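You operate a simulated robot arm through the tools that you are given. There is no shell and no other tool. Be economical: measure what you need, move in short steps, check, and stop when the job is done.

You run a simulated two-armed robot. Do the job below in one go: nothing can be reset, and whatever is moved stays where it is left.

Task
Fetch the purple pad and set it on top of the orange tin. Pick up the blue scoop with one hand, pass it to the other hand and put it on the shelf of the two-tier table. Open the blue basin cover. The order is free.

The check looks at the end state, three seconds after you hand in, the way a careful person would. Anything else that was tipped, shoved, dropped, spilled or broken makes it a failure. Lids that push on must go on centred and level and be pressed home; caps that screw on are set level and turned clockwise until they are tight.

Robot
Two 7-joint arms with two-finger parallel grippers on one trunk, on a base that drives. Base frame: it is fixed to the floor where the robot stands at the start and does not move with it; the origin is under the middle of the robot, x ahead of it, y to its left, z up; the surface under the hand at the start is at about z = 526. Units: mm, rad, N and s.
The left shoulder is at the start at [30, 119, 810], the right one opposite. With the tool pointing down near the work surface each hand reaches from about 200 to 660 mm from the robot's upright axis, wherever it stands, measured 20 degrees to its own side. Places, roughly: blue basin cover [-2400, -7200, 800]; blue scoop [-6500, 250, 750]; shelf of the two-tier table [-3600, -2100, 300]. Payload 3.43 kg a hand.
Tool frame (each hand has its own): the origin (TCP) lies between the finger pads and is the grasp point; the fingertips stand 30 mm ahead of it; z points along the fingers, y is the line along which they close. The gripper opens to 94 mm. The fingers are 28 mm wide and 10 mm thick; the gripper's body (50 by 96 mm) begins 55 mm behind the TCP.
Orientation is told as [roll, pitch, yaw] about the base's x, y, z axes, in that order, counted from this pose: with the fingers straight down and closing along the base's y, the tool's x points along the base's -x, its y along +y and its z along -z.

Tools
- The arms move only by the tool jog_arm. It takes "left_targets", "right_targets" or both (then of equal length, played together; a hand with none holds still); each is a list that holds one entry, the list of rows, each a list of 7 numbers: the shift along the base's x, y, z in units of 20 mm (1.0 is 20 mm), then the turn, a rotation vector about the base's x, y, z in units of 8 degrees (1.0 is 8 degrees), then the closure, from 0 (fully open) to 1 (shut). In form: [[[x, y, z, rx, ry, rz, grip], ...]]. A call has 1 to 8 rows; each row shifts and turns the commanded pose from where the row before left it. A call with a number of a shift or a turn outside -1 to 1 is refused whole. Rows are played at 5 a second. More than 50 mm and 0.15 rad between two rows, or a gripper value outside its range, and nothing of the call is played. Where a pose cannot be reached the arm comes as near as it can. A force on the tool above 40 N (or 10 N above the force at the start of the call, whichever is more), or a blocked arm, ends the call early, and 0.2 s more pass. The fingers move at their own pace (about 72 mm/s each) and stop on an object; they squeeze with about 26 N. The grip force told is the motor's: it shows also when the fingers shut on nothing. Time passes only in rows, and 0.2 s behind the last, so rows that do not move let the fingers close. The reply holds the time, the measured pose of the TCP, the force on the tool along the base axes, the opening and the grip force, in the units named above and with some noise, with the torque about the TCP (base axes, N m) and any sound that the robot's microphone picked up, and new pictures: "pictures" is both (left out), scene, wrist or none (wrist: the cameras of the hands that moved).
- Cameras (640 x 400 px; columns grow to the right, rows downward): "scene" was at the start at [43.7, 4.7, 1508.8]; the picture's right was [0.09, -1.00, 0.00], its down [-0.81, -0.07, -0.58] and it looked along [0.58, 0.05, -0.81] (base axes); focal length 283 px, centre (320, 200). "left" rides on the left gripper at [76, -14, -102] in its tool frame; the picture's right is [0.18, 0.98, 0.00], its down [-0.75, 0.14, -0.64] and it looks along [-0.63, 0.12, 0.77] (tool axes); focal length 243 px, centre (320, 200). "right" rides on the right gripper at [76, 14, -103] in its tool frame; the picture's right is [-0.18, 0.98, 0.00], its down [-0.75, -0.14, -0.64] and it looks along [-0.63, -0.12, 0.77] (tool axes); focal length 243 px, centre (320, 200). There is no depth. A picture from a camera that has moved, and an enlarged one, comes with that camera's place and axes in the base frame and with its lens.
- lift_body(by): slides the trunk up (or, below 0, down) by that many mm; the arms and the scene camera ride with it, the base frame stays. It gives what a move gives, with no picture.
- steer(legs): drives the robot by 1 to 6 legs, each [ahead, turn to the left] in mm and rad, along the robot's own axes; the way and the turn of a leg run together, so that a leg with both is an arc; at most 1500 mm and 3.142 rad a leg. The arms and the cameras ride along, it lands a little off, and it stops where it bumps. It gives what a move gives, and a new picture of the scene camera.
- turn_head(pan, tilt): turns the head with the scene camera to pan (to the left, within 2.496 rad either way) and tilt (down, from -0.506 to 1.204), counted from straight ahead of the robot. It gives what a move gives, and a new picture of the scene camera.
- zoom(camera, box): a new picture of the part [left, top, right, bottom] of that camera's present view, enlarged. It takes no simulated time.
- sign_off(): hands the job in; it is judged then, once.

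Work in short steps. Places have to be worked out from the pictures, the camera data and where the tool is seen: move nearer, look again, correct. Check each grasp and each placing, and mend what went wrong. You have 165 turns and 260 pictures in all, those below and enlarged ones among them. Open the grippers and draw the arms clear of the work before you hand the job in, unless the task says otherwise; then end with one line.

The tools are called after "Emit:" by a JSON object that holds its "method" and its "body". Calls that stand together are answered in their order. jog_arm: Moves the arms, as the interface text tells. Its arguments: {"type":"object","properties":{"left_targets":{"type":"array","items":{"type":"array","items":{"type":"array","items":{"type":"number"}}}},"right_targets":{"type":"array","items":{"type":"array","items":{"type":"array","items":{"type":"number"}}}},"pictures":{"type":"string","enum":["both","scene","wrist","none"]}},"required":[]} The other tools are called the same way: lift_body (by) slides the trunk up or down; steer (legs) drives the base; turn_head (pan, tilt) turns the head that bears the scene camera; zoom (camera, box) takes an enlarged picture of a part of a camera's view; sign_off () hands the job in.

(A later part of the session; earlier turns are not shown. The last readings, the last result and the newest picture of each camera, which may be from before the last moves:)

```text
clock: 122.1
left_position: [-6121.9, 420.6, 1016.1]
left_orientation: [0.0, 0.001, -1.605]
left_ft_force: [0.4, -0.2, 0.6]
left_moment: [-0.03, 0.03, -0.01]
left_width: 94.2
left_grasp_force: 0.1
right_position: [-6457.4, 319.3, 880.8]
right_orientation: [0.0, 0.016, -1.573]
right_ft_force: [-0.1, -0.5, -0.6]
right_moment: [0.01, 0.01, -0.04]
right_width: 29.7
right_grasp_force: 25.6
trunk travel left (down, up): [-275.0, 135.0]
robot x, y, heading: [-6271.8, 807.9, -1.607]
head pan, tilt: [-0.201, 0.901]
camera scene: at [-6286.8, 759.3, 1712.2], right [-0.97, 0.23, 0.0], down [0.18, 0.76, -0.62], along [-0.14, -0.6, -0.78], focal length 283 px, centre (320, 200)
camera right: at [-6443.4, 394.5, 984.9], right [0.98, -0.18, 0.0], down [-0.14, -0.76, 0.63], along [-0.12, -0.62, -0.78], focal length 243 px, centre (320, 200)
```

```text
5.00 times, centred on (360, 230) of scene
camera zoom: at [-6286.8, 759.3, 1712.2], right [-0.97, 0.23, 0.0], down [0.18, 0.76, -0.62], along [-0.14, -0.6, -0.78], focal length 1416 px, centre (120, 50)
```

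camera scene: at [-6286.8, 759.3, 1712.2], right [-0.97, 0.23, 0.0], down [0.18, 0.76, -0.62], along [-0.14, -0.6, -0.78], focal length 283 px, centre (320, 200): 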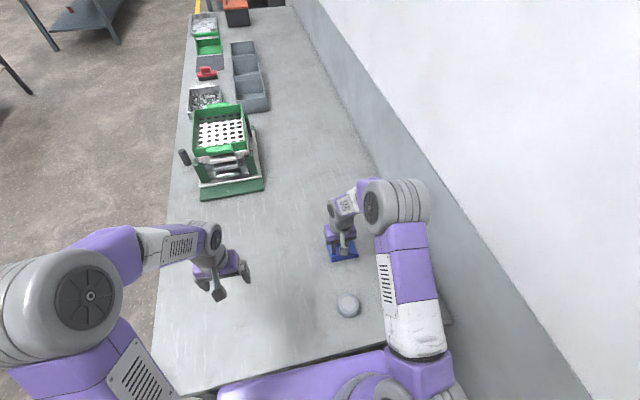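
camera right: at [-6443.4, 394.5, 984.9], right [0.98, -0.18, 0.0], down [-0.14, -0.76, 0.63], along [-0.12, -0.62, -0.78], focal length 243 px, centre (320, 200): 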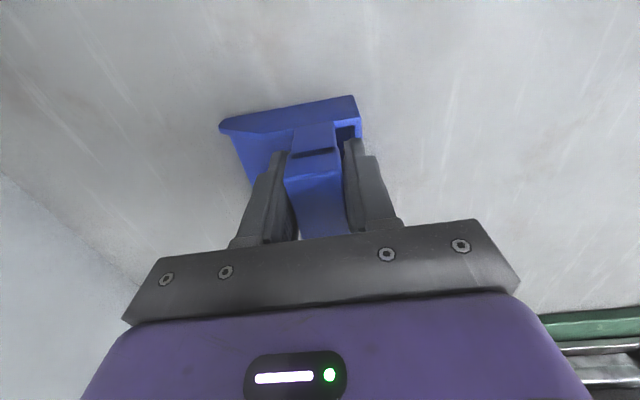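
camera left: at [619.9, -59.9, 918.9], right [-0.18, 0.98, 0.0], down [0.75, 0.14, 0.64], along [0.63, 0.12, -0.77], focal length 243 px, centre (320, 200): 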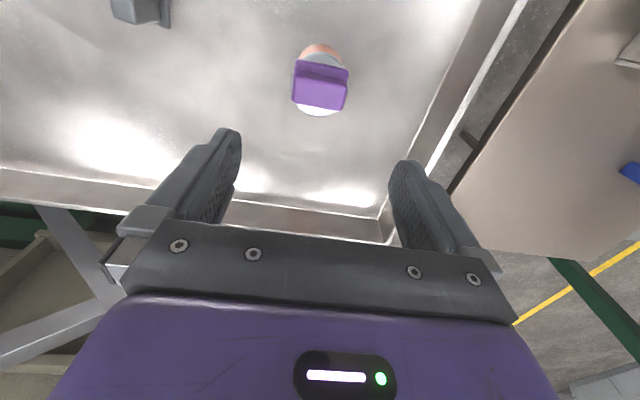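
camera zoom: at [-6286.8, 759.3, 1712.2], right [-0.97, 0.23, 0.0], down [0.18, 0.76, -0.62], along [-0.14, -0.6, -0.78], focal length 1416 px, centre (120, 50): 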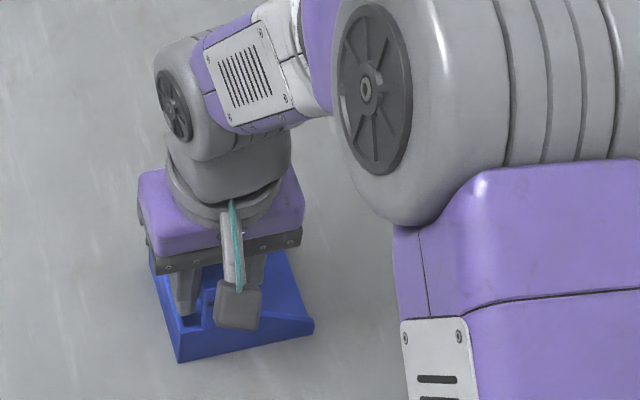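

Gripped at 29.7 mm. I'll lift and check.

Emit:
{"method": "jog_arm", "body": {"right_targets": [[[0, 0, 0.5, 0, 0, 0, 1], [0, 0, 1, 0, 0, 0, 1], [0, 0, 1, 0, 0, 0, 1], [0, 0, 1, 0, 0, 0, 1], [0, 0, 1, 0, 0, 0, 1], [0, 0, 1, 0, 0, 0, 1], [0, 0, 1, 0, 0, 0, 1], [0, 0, 1, 0, 0, 0, 1]]], "pictures": "both"}}

```text
clock: 123.9
left_position: [-6121.1, 421.4, 1017.7]
left_orientation: [-0.001, 0.001, -1.605]
left_ft_force: [-0.6, 0.8, -0.7]
left_moment: [0.02, -0.01, -0.03]
left_width: 94.0
left_grasp_force: 0.1
right_position: [-6457.4, 321.3, 1030.8]
right_orientation: [0.0, 0.015, -1.571]
right_ft_force: [-0.6, 0.2, -0.6]
right_moment: [0.0, -0.01, 0.02]
right_width: 29.6
right_grasp_force: 25.7
trunk travel left (down, up): [-275.0, 135.0]
robot x, y, heading: [-6268.5, 803.3, -1.605]
head pan, tilt: [-0.201, 0.901]
camera scene: at [-6286.8, 759.7, 1712.2], right [-0.97, 0.23, 0.0], down [0.18, 0.76, -0.62], along [-0.14, -0.6, -0.78], focal length 283 px, centre (320, 200)
camera right: at [-6443.3, 396.7, 1135.8], right [0.98, -0.19, 0.0], down [-0.14, -0.76, 0.63], along [-0.12, -0.62, -0.78], focal length 243 px, centre (320, 200)
```

scene: 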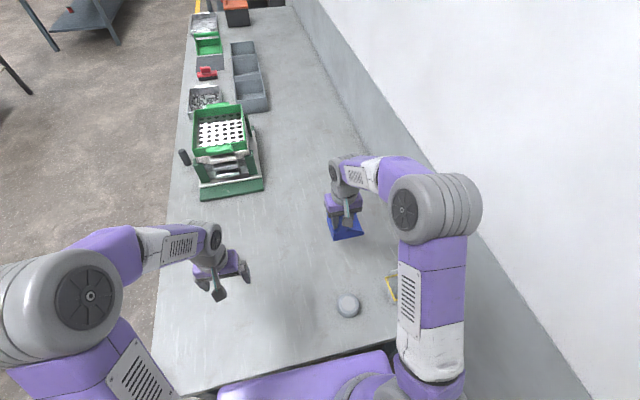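
right: 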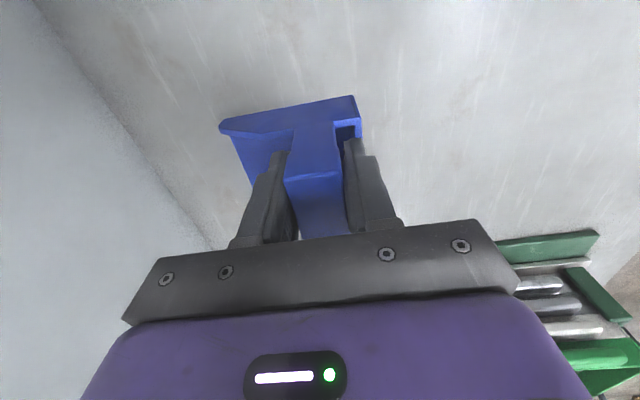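

The scoop is held securely. I'll back out and drive into the aisle, then south to a spot west of the two-tier table.

Emit:
{"method": "steer", "body": {"legs": [[-160, 0], [0, 1.58], [1270, 0], [0, -1.55]]}}

Emit:
{"method": "turn_head", "body": {"pan": 0.0, "tilt": 0.5}}

```text
clock: 138.8
left_position: [-4842.7, 559.3, 1016.8]
left_orientation: [0.0, 0.003, -1.555]
left_ft_force: [0.4, 0.0, 0.0]
left_moment: [-0.01, 0.0, 0.01]
left_width: 94.0
left_grasp_force: 0.0
right_position: [-5173.6, 443.0, 1032.0]
right_orientation: [0.002, 0.015, -1.523]
right_ft_force: [0.7, 0.3, -1.3]
right_moment: [0.02, 0.02, 0.0]
right_width: 29.5
right_grasp_force: 25.6
trunk travel left (down, up): [-275.0, 135.0]
robot x, y, heading: [-5012.2, 934.9, -1.558]
head pan, tilt: [-0.201, 0.901]
camera scene: at [-5024.3, 889.6, 1712.2], right [-0.98, 0.19, 0.0], down [0.15, 0.77, -0.62], along [-0.12, -0.61, -0.78], focal length 283 px, centre (320, 200)
```

scene: 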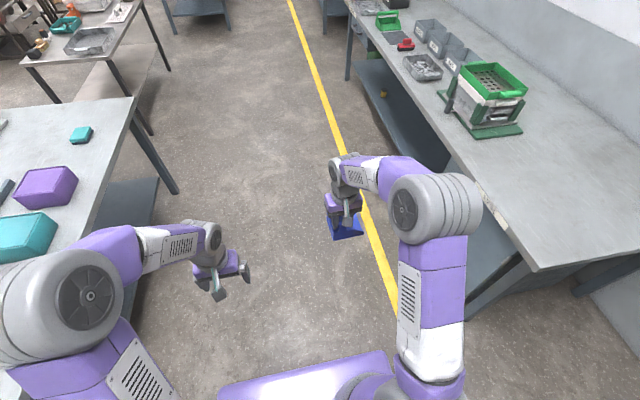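

```text
clock: 139.7
left_position: [-4842.5, 559.8, 1017.0]
left_orientation: [0.0, 0.002, -1.556]
left_ft_force: [-0.9, 0.9, -0.9]
left_moment: [0.01, 0.01, 0.0]
left_width: 93.9
left_grasp_force: 0.0
right_position: [-5174.1, 444.0, 1030.6]
right_orientation: [-0.001, 0.015, -1.524]
right_ft_force: [0.0, -0.8, -1.5]
right_moment: [0.04, -0.02, 0.0]
right_width: 29.7
right_grasp_force: 26.0
trunk travel left (down, up): [-275.0, 135.0]
robot x, y, heading: [-5007.7, 933.7, -1.558]
head pan, tilt: [0.0, 0.499]
camera scene: at [-5008.9, 872.8, 1746.0], right [-1.0, -0.01, 0.0], down [-0.01, 0.48, -0.88], along [0.01, -0.88, -0.48], focal length 283 px, centre (320, 200)
```

scene: 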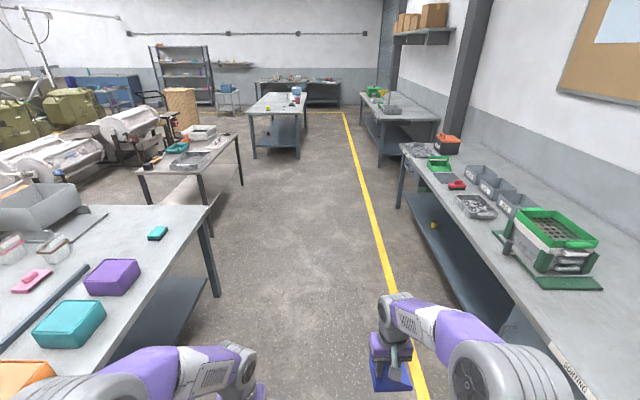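

The aisle is clear. I'll drive south to y≈-2040 and turn to face the two-tier table (+x).

Emit:
{"method": "steer", "body": {"legs": [[1500, 0], [1490, 0], [0, 1.54]]}}

Emit:
{"method": "turn_head", "body": {"pan": 0.0, "tilt": 0.5}}

```text
clock: 157.9
left_position: [-4587.8, -1903.0, 1016.4]
left_orientation: [0.001, 0.001, 0.005]
left_ft_force: [-1.4, -1.1, -1.0]
left_moment: [0.02, -0.02, -0.01]
left_width: 93.9
left_grasp_force: 0.1
right_position: [-4475.9, -2235.7, 1030.1]
right_orientation: [-0.001, 0.016, 0.036]
right_ft_force: [0.1, 0.0, -0.8]
right_moment: [-0.01, 0.01, -0.01]
right_width: 29.8
right_grasp_force: 25.7
trunk travel left (down, up): [-275.0, 135.0]
robot x, y, heading: [-4964.4, -2065.7, 0.003]
head pan, tilt: [0.0, 0.499]
camera scene: at [-4903.4, -2067.6, 1746.1], right [0.0, -1.0, 0.0], down [-0.48, 0.0, -0.88], along [0.88, 0.0, -0.48], focal length 283 px, centre (320, 200)
```

scene: 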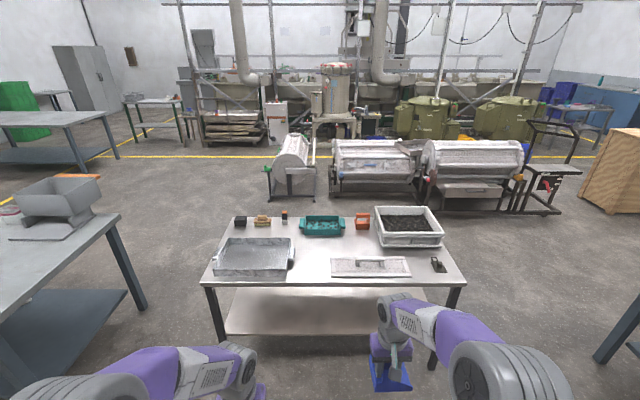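

```text
clock: 158.5
left_position: [-4587.9, -1901.5, 1016.9]
left_orientation: [0.0, 0.001, 0.005]
left_ft_force: [0.2, -0.4, -0.3]
left_moment: [0.0, 0.04, 0.04]
left_width: 94.1
left_grasp_force: 0.1
right_position: [-4475.4, -2233.8, 1030.6]
right_orientation: [0.0, 0.015, 0.038]
right_ft_force: [-0.1, -0.7, -1.3]
right_moment: [0.0, 0.02, 0.01]
right_width: 30.0
right_grasp_force: 26.0
trunk travel left (down, up): [-275.0, 135.0]
robot x, y, heading: [-4964.2, -2070.3, -0.001]
head pan, tilt: [0.0, 0.499]
camera scene: at [-4903.4, -2067.8, 1746.1], right [0.0, -1.0, 0.0], down [-0.48, 0.0, -0.88], along [0.88, 0.0, -0.48], focal length 283 px, centre (320, 200)
```

scene: 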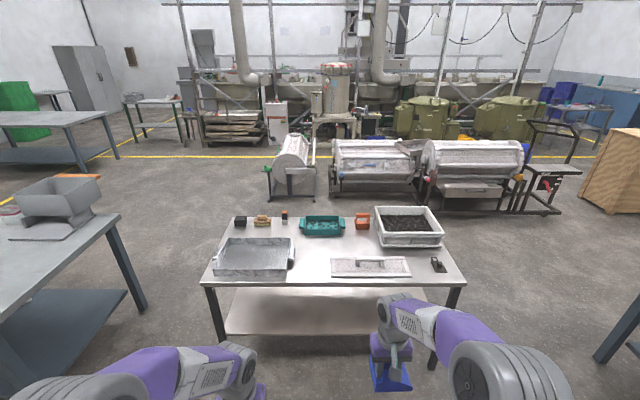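

I'll zoom in on the two-tier table to work out shelf height and clearance.

Emit:
{"method": "zoom", "body": {"camera": "scene", "box": [190, 200, 490, 390]}}

Emit:
{"method": "zoom", "body": {"camera": "left", "box": [0, 0, 640, 400]}}

```text
2.11 times, centred on (340, 295) of scene
camera zoom: at [-4903.4, -2067.8, 1746.1], right [0.0, -1.0, 0.0], down [-0.48, 0.0, -0.88], along [0.88, 0.0, -0.48], focal length 596 px, centre (278, 0)
```

zoom: 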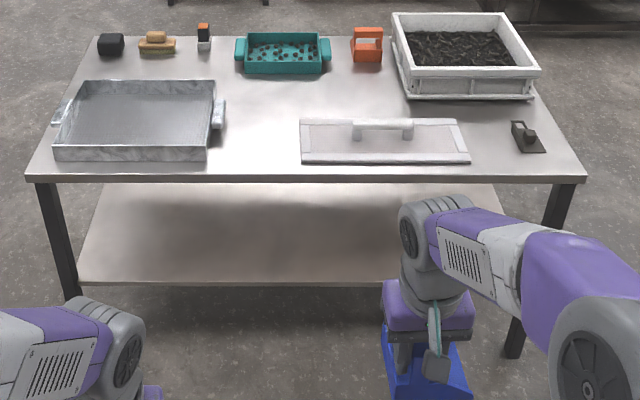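

```text
1.00 times, centred on (320, 200) of left (not enlarged: the box is as wide or as high as the picture)
camera zoom: at [-4663.5, -1916.5, 1120.2], right [-0.19, 0.98, 0.0], down [0.75, 0.14, 0.64], along [0.63, 0.12, -0.77], focal length 243 px, centre (320, 200)
```

zoom: 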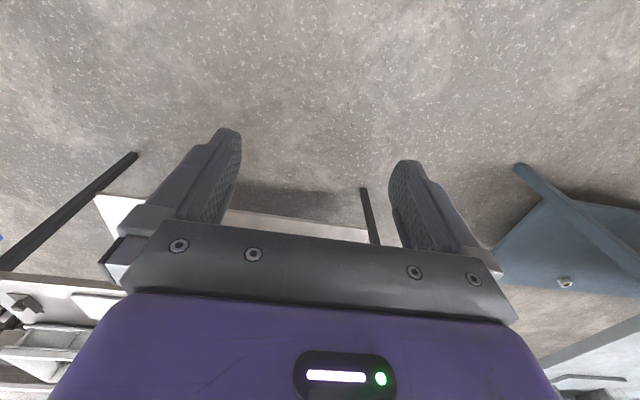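

Shelf is at z≈300 with its near edge at x≈-3850, and the tabletop underside is near 705, so it needs a horizontal insertion. For the handover I'll yaw the right hand +90° so the pan opens forward, and turn the left hand to point forward.

Emit:
{"method": "jog_arm", "body": {"left_targets": [[[0, 0, 0, 0, -1, 0, 0], [0, 0, 0, 0, -1, 0, 0], [0, 0, 0, 0, -1, 0, 0], [0, 0, 0, 0, -1, 0, 0], [0, 0, 0, 0, -1, 0, 0], [0, 0, 0, 0, -1, 0, 0], [0, 0, 0, 0, -1, 0, 0], [0, 0, 0, 0, -1, 0, 0]]], "right_targets": [[[0, 0.6, 0, 0, 0, 1, 1], [0, 0.6, 0, 0, 0, 1, 1], [0, 0.6, 0, 0, 0, 1, 1], [0, 0.6, 0, 0, 0, 1, 1], [0, 0.6, 0, 0, 0, 1, 1], [0, 0.6, 0, 0, 0, 1, 1], [0, 0.6, 0, 0, 0, 1, 1], [0, 0.6, 0, 0, 0, 1, 1]]], "pictures": "both"}}

```text
clock: 160.3
left_position: [-4510.5, -1903.9, 1016.3]
left_orientation: [-0.009, -1.117, 0.01]
left_ft_force: [-0.4, 0.1, -0.7]
left_moment: [-0.04, 0.01, 0.0]
left_width: 94.0
left_grasp_force: 0.1
left hand out of reach, approached as far as the arm can: row 4, 5, 6, 7, 8
right_position: [-4474.3, -2136.3, 1030.6]
right_orientation: [0.002, 0.016, 1.158]
right_ft_force: [0.4, -0.4, -1.4]
right_moment: [0.03, 0.02, 0.02]
right_width: 29.8
right_grasp_force: 26.4
trunk travel left (down, up): [-275.0, 135.0]
robot x, y, heading: [-4965.3, -2067.4, 0.001]
head pan, tilt: [0.0, 0.499]
camera scene: at [-4902.8, -2067.8, 1746.0], right [0.0, -1.0, 0.0], down [-0.48, 0.0, -0.88], along [0.88, 0.0, -0.48], focal length 283 px, centre (320, 200)
camera right: at [-4517.1, -2199.5, 1135.2], right [-0.83, 0.56, 0.0], down [0.44, 0.64, 0.63], along [0.36, 0.52, -0.78], focal length 243 px, centre (320, 200)
camera left: at [-4635.5, -1919.8, 993.8], right [-0.08, 0.98, -0.17], down [-0.25, 0.14, 0.96], along [0.97, 0.12, 0.23], focal length 243 px, centre (320, 200)
```

scene: 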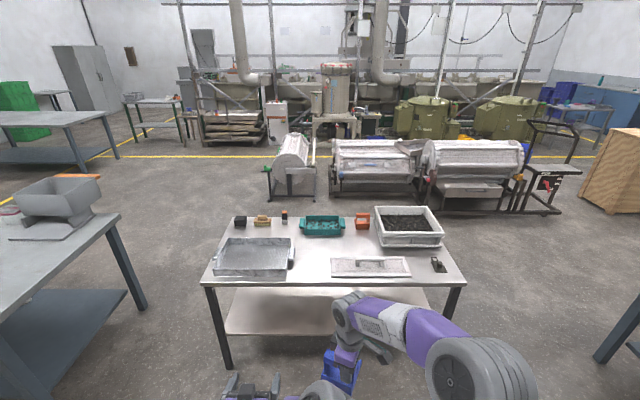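
right: 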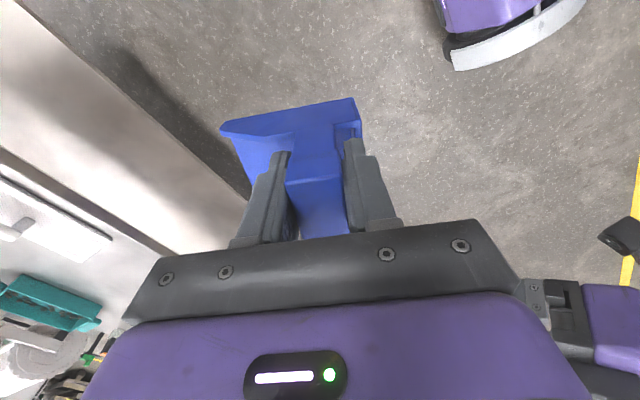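
left: 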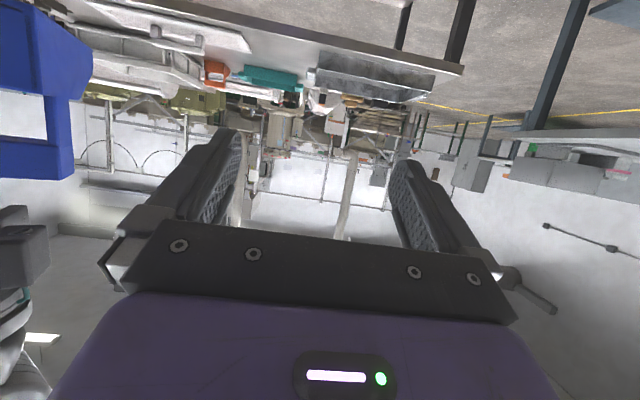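

The left wrist is cramped near the shoulder. I'll bring both hands lower and the left a bit further forward while finishing the turns.

Emit:
{"method": "jog_arm", "body": {"left_targets": [[[1, 0, -1, 0, 0, 0, 0], [1, 0, -1, 0, 0, 0, 0], [1, 0, -1, 0, 0, 0, 0], [0, 0, -1, 0, 0, 0, 0], [0, 0, -1, 0, -1, 0, 0], [0, 0, -1, 0, -1, 0, 0], [0, 0, -1, 0, -1, 0, 0], [0, 0, -1, 0, -0.25, 0, 0]]], "right_targets": [[[0.5, 0, -1, 0, 0, 1, 1], [0.5, 0, -1, 0, 0, 1, 1], [0.5, 0, -1, 0, 0, 0.95, 1], [0.5, 0, -1, 0, 0, 0, 1], [0, 0, -1, 0, 0, 0, 1], [0, 0, -1, 0, 0, 0, 1], [0, 0, -1, 0, 0, 0, 1], [0, 0, -1, 0, 0, 0, 1]]], "pictures": "both"}}

```text
clock: 162.1
left_position: [-4452.0, -1903.7, 855.8]
left_orientation: [-1.569, -1.567, 1.57]
left_ft_force: [0.7, 0.2, -0.8]
left_moment: [-0.05, -0.03, -0.01]
left_width: 94.4
left_grasp_force: 0.0
right_position: [-4434.7, -2138.3, 870.3]
right_orientation: [0.0, 0.016, 1.567]
right_ft_force: [0.1, 0.7, -0.6]
right_moment: [-0.01, 0.03, 0.01]
right_width: 29.9
right_grasp_force: 26.3
trunk travel left (down, up): [-275.0, 135.0]
robot x, y, heading: [-4967.6, -2065.8, 0.007]
head pan, tilt: [0.0, 0.499]
camera scene: at [-4903.0, -2067.6, 1746.1], right [0.0, -1.0, 0.0], down [-0.48, 0.0, -0.88], along [0.88, 0.0, -0.48], focal length 283 px, centre (320, 200)
camera right: at [-4448.3, -2212.4, 973.8], right [-0.98, 0.19, 0.0], down [0.14, 0.76, 0.63], along [0.12, 0.62, -0.78], focal length 243 px, centre (320, 200)
camera left: at [-4553.1, -1919.6, 779.8], right [0.0, 0.98, -0.19], down [-0.64, 0.14, 0.75], along [0.77, 0.12, 0.63], focal length 243 px, centre (320, 200)
```

scene: 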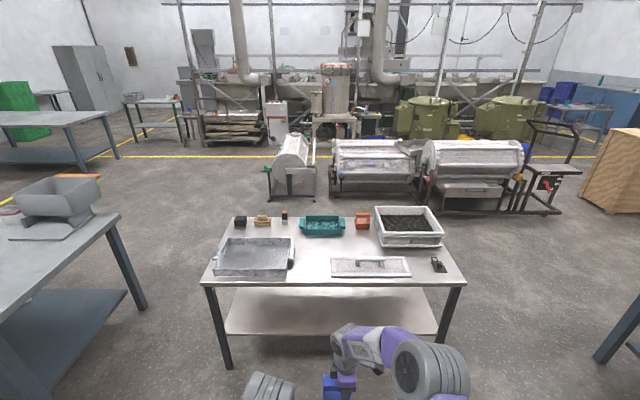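
right: 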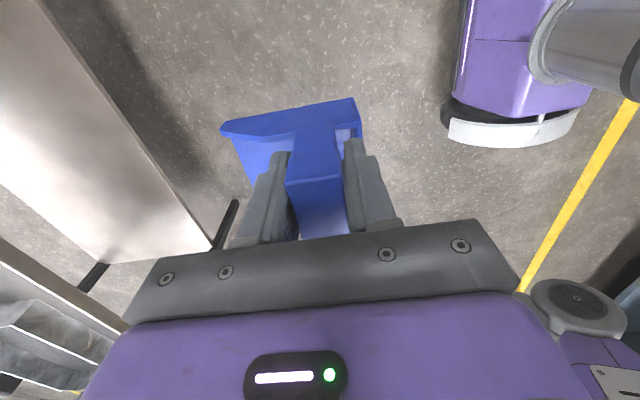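
left: 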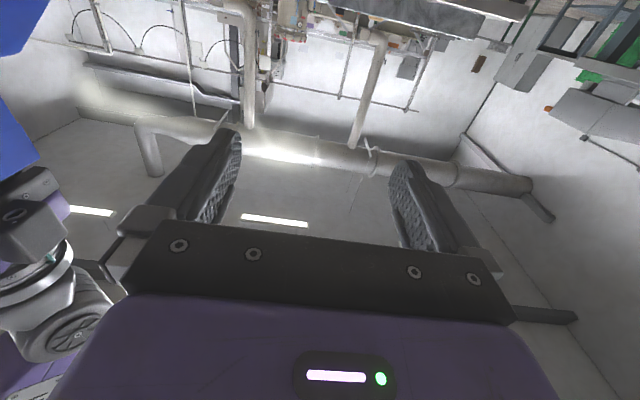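

The left hand now points forward. I'll roll it 90° so the fingers close vertically, and look down at the pair.

Emit:
{"method": "jog_arm", "body": {"left_targets": [[[-0.5, 0, 0, 1, 0, 0, 0], [-0.5, 0, 0, 1, 0, 0, 0], [-0.5, 0, 0, 1, 0, 0, 0], [-0.5, 0, 0, 1, 0, 0, 0], [-0.5, 0, 0, 1, 0, 0, 0], [-0.5, 0, 0, 1, 0, 0, 0], [-0.5, 0, 0, 1, 0, 0, 0], [-0.5, 0, 0, 1, 0, 0, 0]]], "pictures": "none"}}

Emit:
{"method": "jog_arm", "body": {"left_targets": [[[0, 0, 0, 1, 0, 0, 0], [0, 0, 0, 1, 0, 0, 0], [0, 0, 0, 1, 0, 0, 0], [0, 0, 0, 0.25, 0, 0, 0]]], "pictures": "wrist"}}

Emit:
{"method": "turn_head", "body": {"pan": 0.0, "tilt": 0.95}}

```text
clock: 163.9
left_position: [-4530.1, -1904.8, 858.0]
left_orientation: [1.57, -0.456, -1.569]
left_ft_force: [0.6, 0.1, 0.4]
left_moment: [-0.03, -0.01, 0.01]
left_width: 93.8
left_grasp_force: 0.1
right_position: [-4434.7, -2137.9, 869.6]
right_orientation: [0.001, 0.015, 1.567]
right_ft_force: [-0.4, 0.4, 0.1]
right_moment: [-0.03, -0.04, 0.05]
right_width: 29.7
right_grasp_force: 25.7
trunk travel left (down, up): [-275.0, 135.0]
robot x, y, heading: [-4965.9, -2061.3, 0.005]
head pan, tilt: [0.0, 0.499]
```

```text
clock: 164.9
left_position: [-4530.3, -1904.7, 856.5]
left_orientation: [1.571, -0.004, -1.569]
left_ft_force: [0.0, -0.4, -0.1]
left_moment: [-0.01, 0.0, -0.04]
left_width: 93.9
left_grasp_force: 0.1
right_position: [-4434.3, -2138.5, 869.4]
right_orientation: [0.002, 0.015, 1.569]
right_ft_force: [1.4, -0.2, -0.8]
right_moment: [-0.03, 0.01, 0.0]
right_width: 29.9
right_grasp_force: 26.1
trunk travel left (down, up): [-275.0, 135.0]
robot x, y, heading: [-4967.4, -2062.9, 0.008]
head pan, tilt: [0.0, 0.499]
camera left: at [-4633.0, -1829.5, 843.1], right [0.0, 0.19, 0.98], down [-0.64, -0.75, 0.14], along [0.77, -0.63, 0.12], focal length 243 px, centre (320, 200)
```

left: 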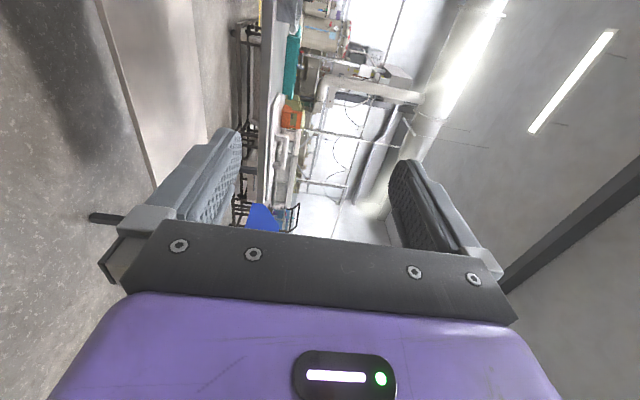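

```text
clock: 165.8
left_position: [-4531.0, -1905.6, 857.3]
left_orientation: [1.572, -0.005, -1.567]
left_ft_force: [0.0, 0.1, -0.1]
left_moment: [-0.01, 0.0, 0.05]
left_width: 93.9
left_grasp_force: 0.1
right_position: [-4435.3, -2138.2, 868.9]
right_orientation: [0.001, 0.016, 1.566]
right_ft_force: [-0.2, 0.1, -1.5]
right_moment: [-0.01, -0.04, 0.01]
right_width: 29.7
right_grasp_force: 25.8
trunk travel left (down, up): [-275.0, 135.0]
robot x, y, heading: [-4964.4, -2068.9, 0.005]
head pan, tilt: [0.0, 0.949]
camera scene: at [-4921.7, -2067.9, 1708.6], right [0.0, -1.0, 0.0], down [-0.81, 0.0, -0.58], along [0.58, 0.0, -0.81], focal length 283 px, centre (320, 200)
```

scene: 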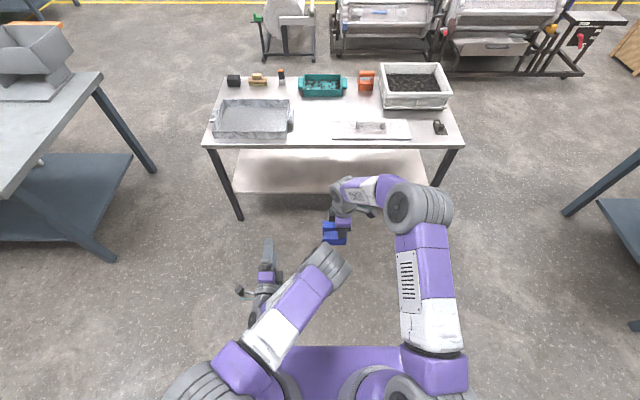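

I'll zoom in to judge how the left elbow sits relative to the right hand.

Emit:
{"method": "zoom", "body": {"camera": "scene", "box": [220, 160, 460, 310]}}

Emit:
{"method": "zoom", "body": {"camera": "right", "box": [0, 0, 640, 400]}}

```text
2.67 times, centred on (340, 235) of scene
camera zoom: at [-4921.7, -2067.9, 1708.6], right [0.0, -1.0, 0.0], down [-0.81, 0.0, -0.58], along [0.58, 0.0, -0.81], focal length 755 px, centre (267, 107)
```

zoom: 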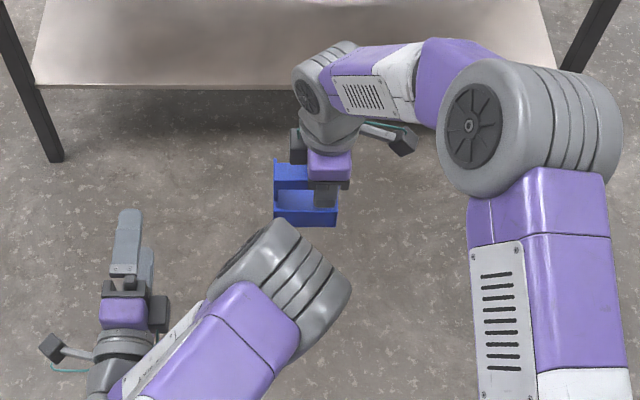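

```text
1.00 times, centred on (320, 200) of right (not enlarged: the box is as wide or as high as the picture)
camera zoom: at [-4448.7, -2212.3, 974.1], right [-0.98, 0.19, 0.0], down [0.14, 0.76, 0.63], along [0.12, 0.62, -0.78], focal length 243 px, centre (320, 200)
```

zoom: 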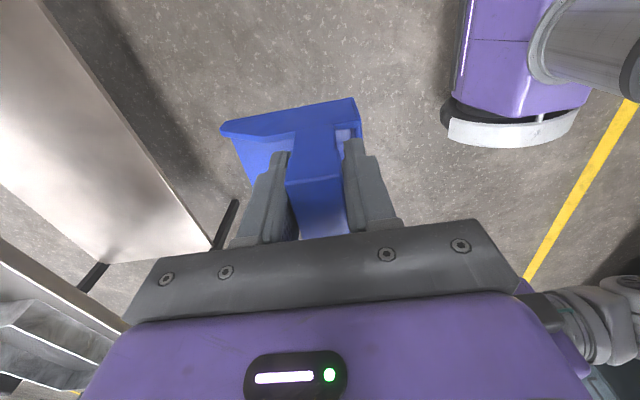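

I'll bring the scoop toward the left rather than crossing the left arm over: right hand +88 mm in y, left hand -60 mm. Then look from the left camera.

Emit:
{"method": "jog_arm", "body": {"left_targets": [[[0, -0.6, 0, 0, 0, 0, 0], [0, -0.6, 0, 0, 0, 0, 0], [0, -0.6, 0, 0, 0, 0, 0], [0, -0.6, 0, 0, 0, 0, 0], [0, -0.6, 0, 0, 0, 0, 0]]], "right_targets": [[[0.2, 0.88, 0, 0, 0, 0, 1], [0.2, 0.88, 0, 0, 0, 0, 1], [0.2, 0.88, 0, 0, 0, 0, 1], [0.2, 0.88, 0, 0, 0, 0, 1], [0.2, 0.88, 0, 0, 0, 0, 1]]], "pictures": "both"}}

Emit:
{"method": "zoom", "body": {"camera": "scene", "box": [220, 160, 460, 310]}}

```text
clock: 167.0
left_position: [-4530.7, -1965.0, 856.9]
left_orientation: [1.57, -0.003, -1.568]
left_ft_force: [0.6, -0.3, 0.3]
left_moment: [-0.01, -0.01, 0.01]
left_width: 94.2
left_grasp_force: 0.1
right_position: [-4415.1, -2048.7, 870.1]
right_orientation: [0.0, 0.016, 1.564]
right_ft_force: [0.7, -0.2, -0.7]
right_moment: [0.03, 0.01, 0.0]
right_width: 29.6
right_grasp_force: 26.0
trunk travel left (down, up): [-275.0, 135.0]
robot x, y, heading: [-4964.9, -2062.5, 0.005]
head pan, tilt: [0.0, 0.949]
camera scene: at [-4921.8, -2067.6, 1708.6], right [0.0, -1.0, 0.0], down [-0.81, 0.0, -0.58], along [0.58, 0.0, -0.81], focal length 283 px, centre (320, 200)
camera right: at [-4428.4, -2123.4, 975.0], right [-0.98, 0.19, 0.0], down [0.15, 0.76, 0.63], along [0.12, 0.62, -0.78], focal length 243 px, centre (320, 200)
camera left: at [-4632.6, -1889.6, 842.8], right [0.0, 0.19, 0.98], down [-0.64, -0.75, 0.14], along [0.77, -0.63, 0.12], focal length 243 px, centre (320, 200)
```

scene: 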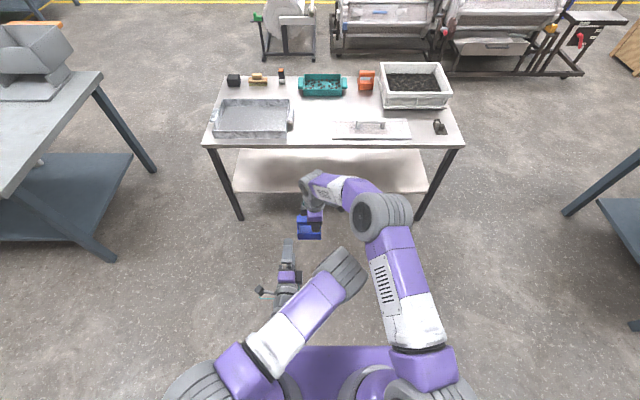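
right: 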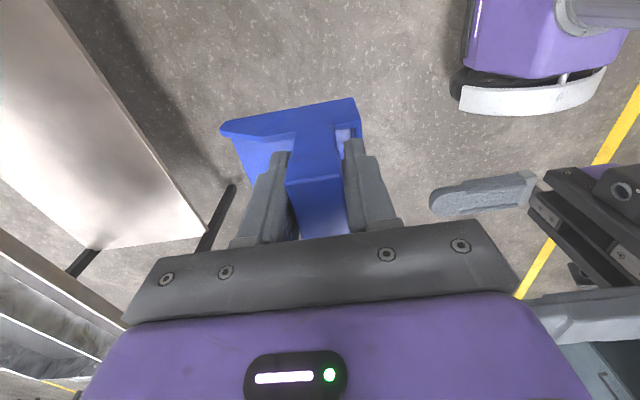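
left: 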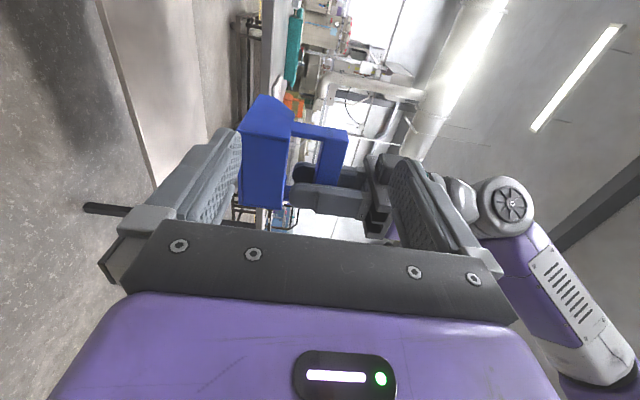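

```text
2.67 times, centred on (340, 235) of scene
camera zoom: at [-4921.8, -2067.6, 1708.6], right [0.0, -1.0, 0.0], down [-0.81, 0.0, -0.58], along [0.58, 0.0, -0.81], focal length 755 px, centre (267, 107)
```

zoom: 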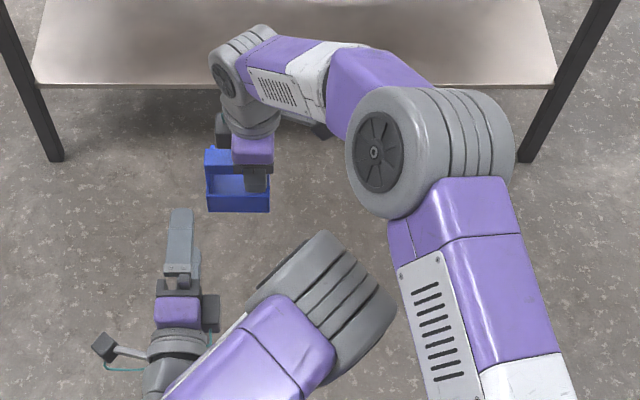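

I'll zoom in to see the free end of the handle relative to the left fingers.

Emit:
{"method": "zoom", "body": {"camera": "left", "box": [220, 80, 420, 230]}}

```text
2.67 times, centred on (320, 155) of left
camera zoom: at [-4632.6, -1889.6, 842.8], right [0.0, 0.19, 0.98], down [-0.64, -0.75, 0.14], along [0.77, -0.63, 0.12], focal length 647 px, centre (320, 320)
```

zoom: 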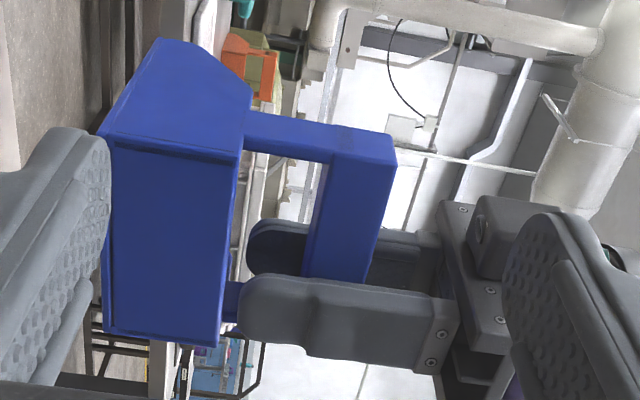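

The geometry is clear: the slab is ~19 mm thick (z≈864–883), with 29 mm clearance above the pan rim. But the left elbow is too close to the right arm, so I'll turn both hands 45° clockwise so that the left arm approaches from the left.

Emit:
{"method": "jog_arm", "body": {"left_targets": [[[0, 1, 0, 0, 0, -1, 0.596], [0, 1, 0, 0, 0, -1, 0.596], [0, 1, 0, 0, 0, -1, 0.596], [0, 0.5, 0, 0, 0, -1, 0.596], [0, 0, 0, 0, 0, -1, 0.596], [0, 0, 0, 0, 0, -0.625, 0.596]]], "right_targets": [[[0, 0, 0, 0, 0, -1, 1], [0, 0, 0, 0, 0, -1, 1], [0, 0, 0, 0, 0, -1, 1], [0, 0, 0, 0, 0, -1, 1], [0, 0, 0, 0, 0, -1, 1], [0, 0, 0, 0, 0, -0.6, 1]]], "pictures": "both"}}

Emit:
{"method": "zoom", "body": {"camera": "scene", "box": [220, 160, 460, 310]}}

```text
clock: 168.4
left_position: [-4437.1, -1948.7, 846.6]
left_orientation: [1.57, -0.006, -2.354]
left_ft_force: [-0.2, -0.1, 0.4]
left_moment: [-0.03, 0.0, 0.02]
left_width: 38.2
left_grasp_force: 0.1
left hand out of reach, approached as far as the arm can: row 3, 4, 5, 6
right_position: [-4414.8, -2049.9, 871.7]
right_orientation: [0.001, 0.014, 0.781]
right_ft_force: [0.0, 0.1, -1.4]
right_moment: [-0.06, 0.0, 0.02]
right_width: 29.6
right_grasp_force: 26.1
trunk travel left (down, up): [-275.0, 135.0]
robot x, y, heading: [-4966.0, -2066.1, 0.0]
head pan, tilt: [0.0, 0.949]
camera scene: at [-4921.4, -2067.6, 1708.6], right [0.0, -1.0, 0.0], down [-0.81, 0.0, -0.58], along [0.58, 0.0, -0.81], focal length 283 px, centre (320, 200)
camera right: at [-4477.4, -2091.7, 975.4], right [-0.56, 0.83, 0.0], down [0.64, 0.44, 0.63], along [0.52, 0.35, -0.78], focal length 243 px, centre (320, 200)
camera left: at [-4455.2, -1822.1, 833.1], right [0.13, 0.13, 0.98], down [-0.99, -0.08, 0.15], along [0.1, -0.99, 0.12], focal length 243 px, centre (320, 200)
```

scene: 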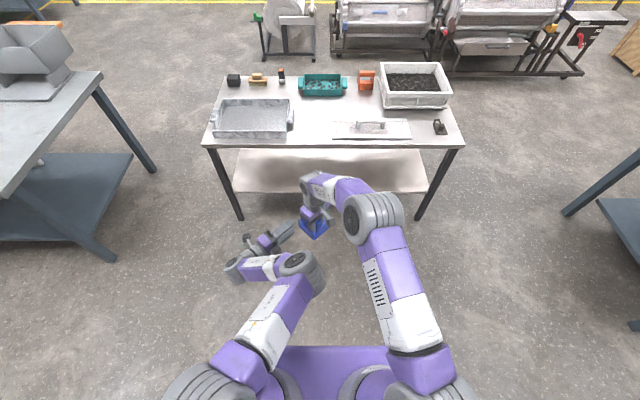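
right: 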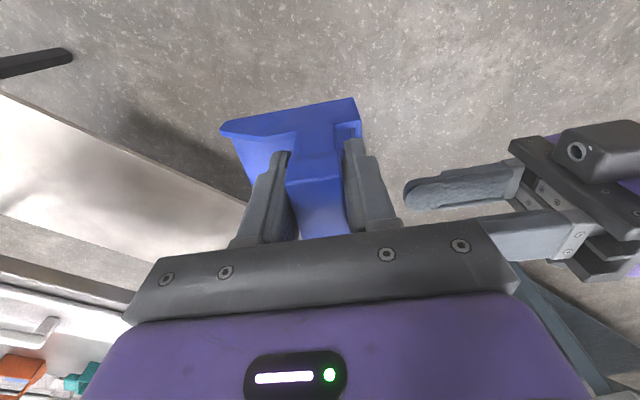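
left: 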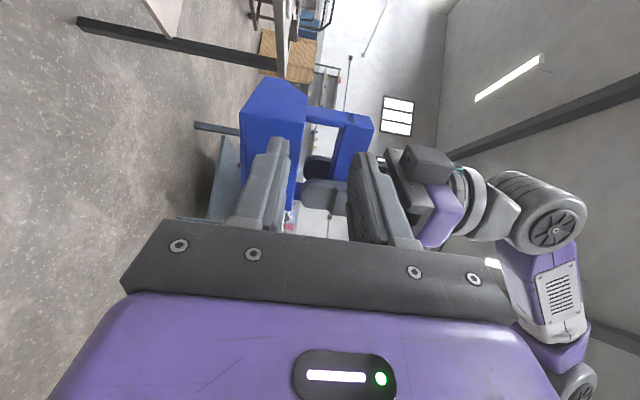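

```text
2.67 times, centred on (340, 235) of scene
camera zoom: at [-4921.4, -2067.6, 1708.6], right [0.0, -1.0, 0.0], down [-0.81, 0.0, -0.58], along [0.58, 0.0, -0.81], focal length 755 px, centre (267, 107)
```

zoom: 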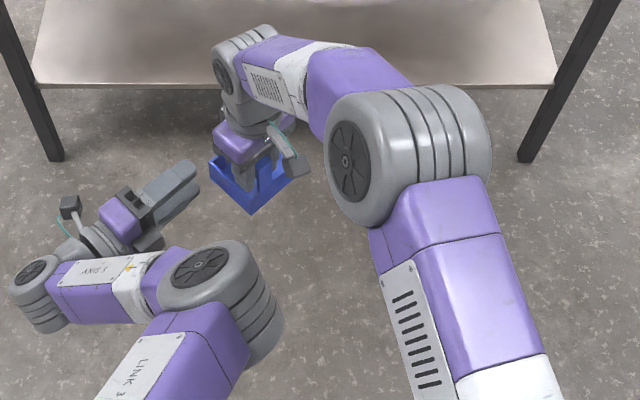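

The left hand stopped at a reach limit but already points at the handle's free span. I'll move the scoop to it instead: right hand down 28 mm and 14 mm in both x and y.

Emit:
{"method": "jog_arm", "body": {"right_targets": [[[0.35, 0.35, -0.7, 0, 0, 0, 1], [0.35, 0.35, -0.7, 0, 0, 0, 1], [0, 0, 0, 0, 0, 0, 1]]], "pictures": "none"}}

Emit:
{"method": "zoom", "body": {"camera": "left", "box": [200, 60, 440, 260]}}

Emit:
{"method": "zoom", "body": {"camera": "scene", "box": [220, 180, 380, 280]}}

```text
clock: 169.2
left_position: [-4436.8, -1949.6, 847.9]
left_orientation: [1.568, -0.005, -2.353]
left_ft_force: [0.3, 0.3, -0.2]
left_moment: [0.0, 0.0, 0.03]
left_width: 37.9
left_grasp_force: 0.1
right_position: [-4401.6, -2035.4, 842.5]
right_orientation: [0.002, 0.015, 0.786]
right_ft_force: [0.6, 0.3, 0.2]
right_moment: [0.01, 0.04, 0.0]
right_width: 29.7
right_grasp_force: 25.4
trunk travel left (down, up): [-275.0, 135.0]
robot x, y, heading: [-4968.3, -2066.3, 0.004]
head pan, tilt: [0.0, 0.949]
```

```text
2.00 times, centred on (320, 160) of left
camera zoom: at [-4455.7, -1822.2, 833.5], right [0.13, 0.13, 0.98], down [-0.99, -0.08, 0.15], along [0.1, -0.99, 0.12], focal length 485 px, centre (320, 280)
```

zoom: 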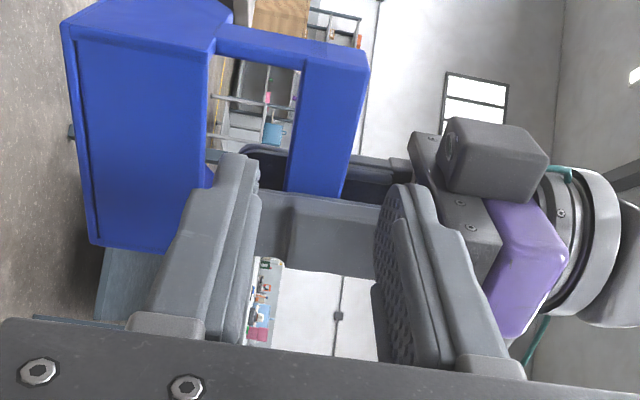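

```text
4.00 times, centred on (300, 230) of scene
camera zoom: at [-4921.9, -2068.0, 1708.6], right [0.0, -1.0, 0.0], down [-0.81, 0.0, -0.58], along [0.58, 0.0, -0.81], focal length 1133 px, centre (400, 80)
```

zoom: 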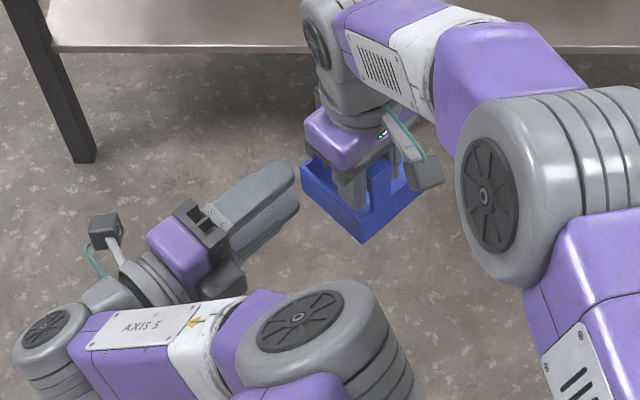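

On the left tool axis the handle slab lies centred in the free span, about 2 mm high. I'll advance ~80 mm along the pointing direction.

Emit:
{"method": "jog_arm", "body": {"left_targets": [[[0.57, -0.57, 0.1, 0, 0, 0, 0.596], [0.57, -0.57, 0, 0, 0, 0, 0.596], [0.57, -0.57, 0, 0, 0, 0, 0.596], [0.57, -0.57, 0, 0, 0, 0, 0.596], [0.57, -0.57, 0, 0, 0, 0, 0.596]]], "pictures": "wrist"}}

Emit:
{"method": "zoom", "body": {"camera": "left", "box": [200, 60, 440, 260]}}

Emit:
{"method": "zoom", "body": {"camera": "scene", "box": [220, 180, 380, 280]}}

```text
clock: 170.4
left_position: [-4380.4, -2005.0, 848.8]
left_orientation: [1.571, -0.005, -2.355]
left_ft_force: [0.5, 0.8, -0.1]
left_moment: [-0.02, -0.02, -0.02]
left_width: 37.9
left_grasp_force: 0.0
right_position: [-4401.9, -2035.9, 843.1]
right_orientation: [0.002, 0.015, 0.784]
right_ft_force: [0.2, -0.5, -0.6]
right_moment: [0.0, 0.06, 0.0]
right_width: 29.9
right_grasp_force: 25.2
trunk travel left (down, up): [-275.0, 135.0]
robot x, y, heading: [-4963.5, -2066.2, 0.002]
head pan, tilt: [0.0, 0.949]
camera left: at [-4398.9, -1878.7, 835.6], right [0.13, 0.13, 0.98], down [-0.99, -0.08, 0.15], along [0.1, -0.99, 0.12], focal length 243 px, centre (320, 200)
```

left: 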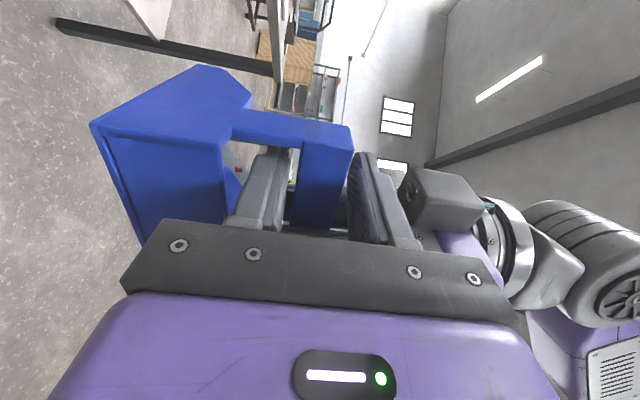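

```text
2.00 times, centred on (320, 160) of left
camera zoom: at [-4398.9, -1878.7, 835.6], right [0.13, 0.13, 0.98], down [-0.99, -0.08, 0.15], along [0.1, -0.99, 0.12], focal length 485 px, centre (320, 280)
```

zoom: 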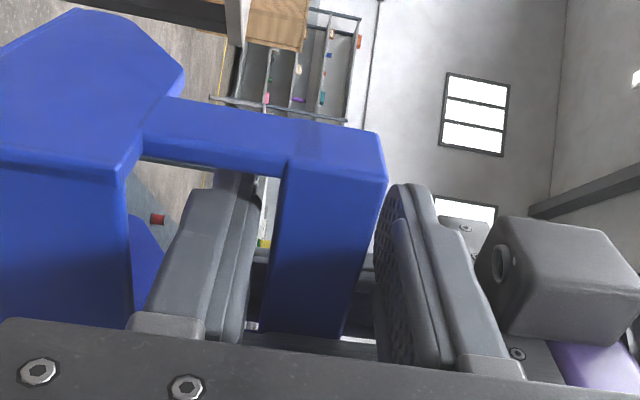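

```text
4.00 times, centred on (300, 230) of scene
camera zoom: at [-4921.5, -2067.9, 1708.6], right [0.0, -1.0, 0.0], down [-0.81, 0.0, -0.58], along [0.58, 0.0, -0.81], focal length 1133 px, centre (400, 80)
```

zoom: 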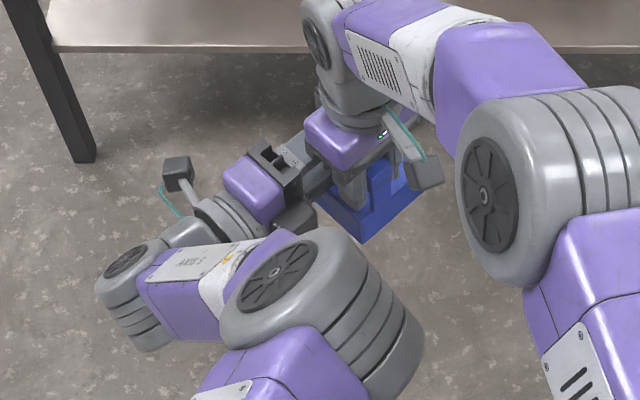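

The handle slab is between the left fingers, with no contact force. I'll close the left gripper.

Emit:
{"method": "jog_arm", "body": {"left_targets": [[[0, 0, 0, 0, 0, 0, 0.8], [0, 0, 0, 0, 0, 0, 1], [0, 0, 0, 0, 0, 0, 1], [0, 0, 0, 0, 0, 0, 1]]], "pictures": "wrist"}}

```text
clock: 171.4
left_position: [-4380.3, -2003.9, 850.1]
left_orientation: [1.568, -0.005, -2.353]
left_ft_force: [6.8, 0.5, -10.1]
left_moment: [0.08, -0.06, 0.19]
left_width: 27.7
left_grasp_force: 26.0
right_position: [-4401.9, -2035.0, 841.7]
right_orientation: [0.003, 0.015, 0.786]
right_ft_force: [-7.0, 0.1, 10.5]
right_moment: [0.21, -0.22, 0.07]
right_width: 29.7
right_grasp_force: 26.0
trunk travel left (down, up): [-275.0, 135.0]
robot x, y, heading: [-4966.6, -2066.7, -0.001]
head pan, tilt: [0.0, 0.949]
camera left: at [-4399.3, -1878.3, 835.2], right [0.13, 0.13, 0.98], down [-0.99, -0.08, 0.15], along [0.1, -0.99, 0.12], focal length 243 px, centre (320, 200)
```

left: 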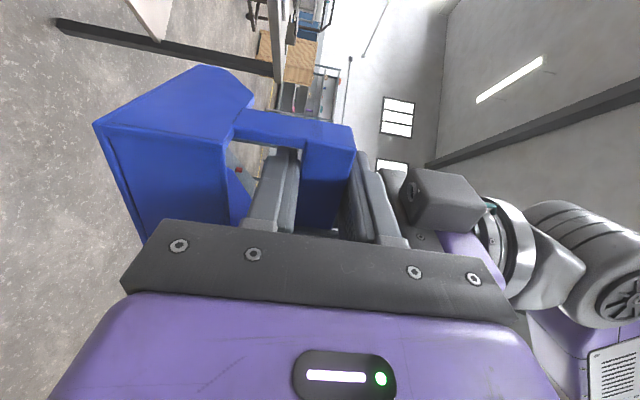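

Both hands now hold it (left at 27.7 mm). I'll release the right and raise it clear.

Emit:
{"method": "jog_arm", "body": {"right_targets": [[[0, 0, 0, 0, 0, 0, 0.3], [0, 0, 0, 0, 0, 0, 0.3], [0, 0, 0, 0, 0, 0, 0.3], [0, 0, 0.7, 0, 0, 0, 0.3], [0, 0, 1, 0, 0, 0, 0.3], [0, 0, 1, 0, 0, 0, 0.3], [0, 0, 1, 0, 0, 0, 0.3], [0, 0, 1, 0, 0, 0, 0.3]]], "pictures": "both"}}

Emit:
{"method": "zoom", "body": {"camera": "left", "box": [0, 0, 640, 400]}}

```text
clock: 173.2
left_position: [-4380.8, -2004.9, 849.7]
left_orientation: [1.572, -0.006, -2.355]
left_ft_force: [-0.6, 0.2, -0.9]
left_moment: [0.02, 0.0, 0.01]
left_width: 27.9
left_grasp_force: 25.7
right_position: [-4400.2, -2036.8, 936.1]
right_orientation: [0.001, 0.017, 0.786]
right_ft_force: [-0.8, -0.4, 0.9]
right_moment: [0.01, 0.02, 0.01]
right_width: 65.8
right_grasp_force: 0.1
trunk travel left (down, up): [-275.0, 135.0]
robot x, y, heading: [-4968.3, -2067.7, -0.001]
head pan, tilt: [0.0, 0.949]
camera scene: at [-4922.0, -2067.9, 1708.6], right [0.0, -1.0, 0.0], down [-0.81, 0.0, -0.58], along [0.58, 0.0, -0.81], focal length 283 px, centre (320, 200)
camera right: at [-4463.4, -2078.2, 1041.3], right [-0.56, 0.83, 0.0], down [0.64, 0.44, 0.63], along [0.52, 0.35, -0.78], focal length 243 px, centre (320, 200)
```

scene: 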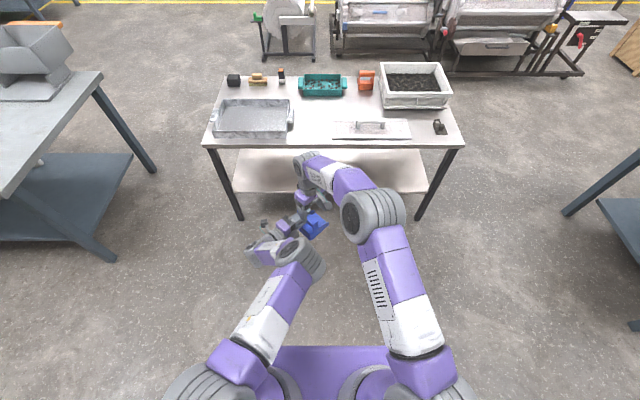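
right: 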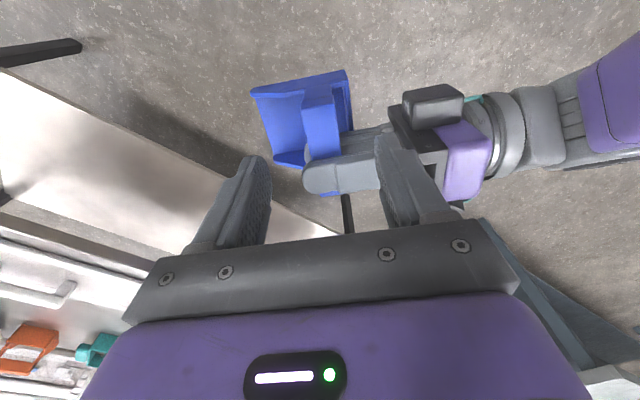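

```text
1.00 times, centred on (320, 200) of left (not enlarged: the box is as wide or as high as the picture)
camera zoom: at [-4399.1, -1878.7, 835.9], right [0.13, 0.13, 0.98], down [-0.99, -0.08, 0.14], along [0.1, -0.99, 0.12], focal length 243 px, centre (320, 200)
```

zoom: 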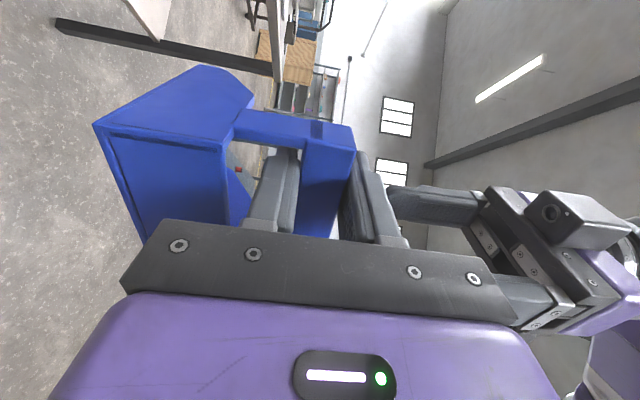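

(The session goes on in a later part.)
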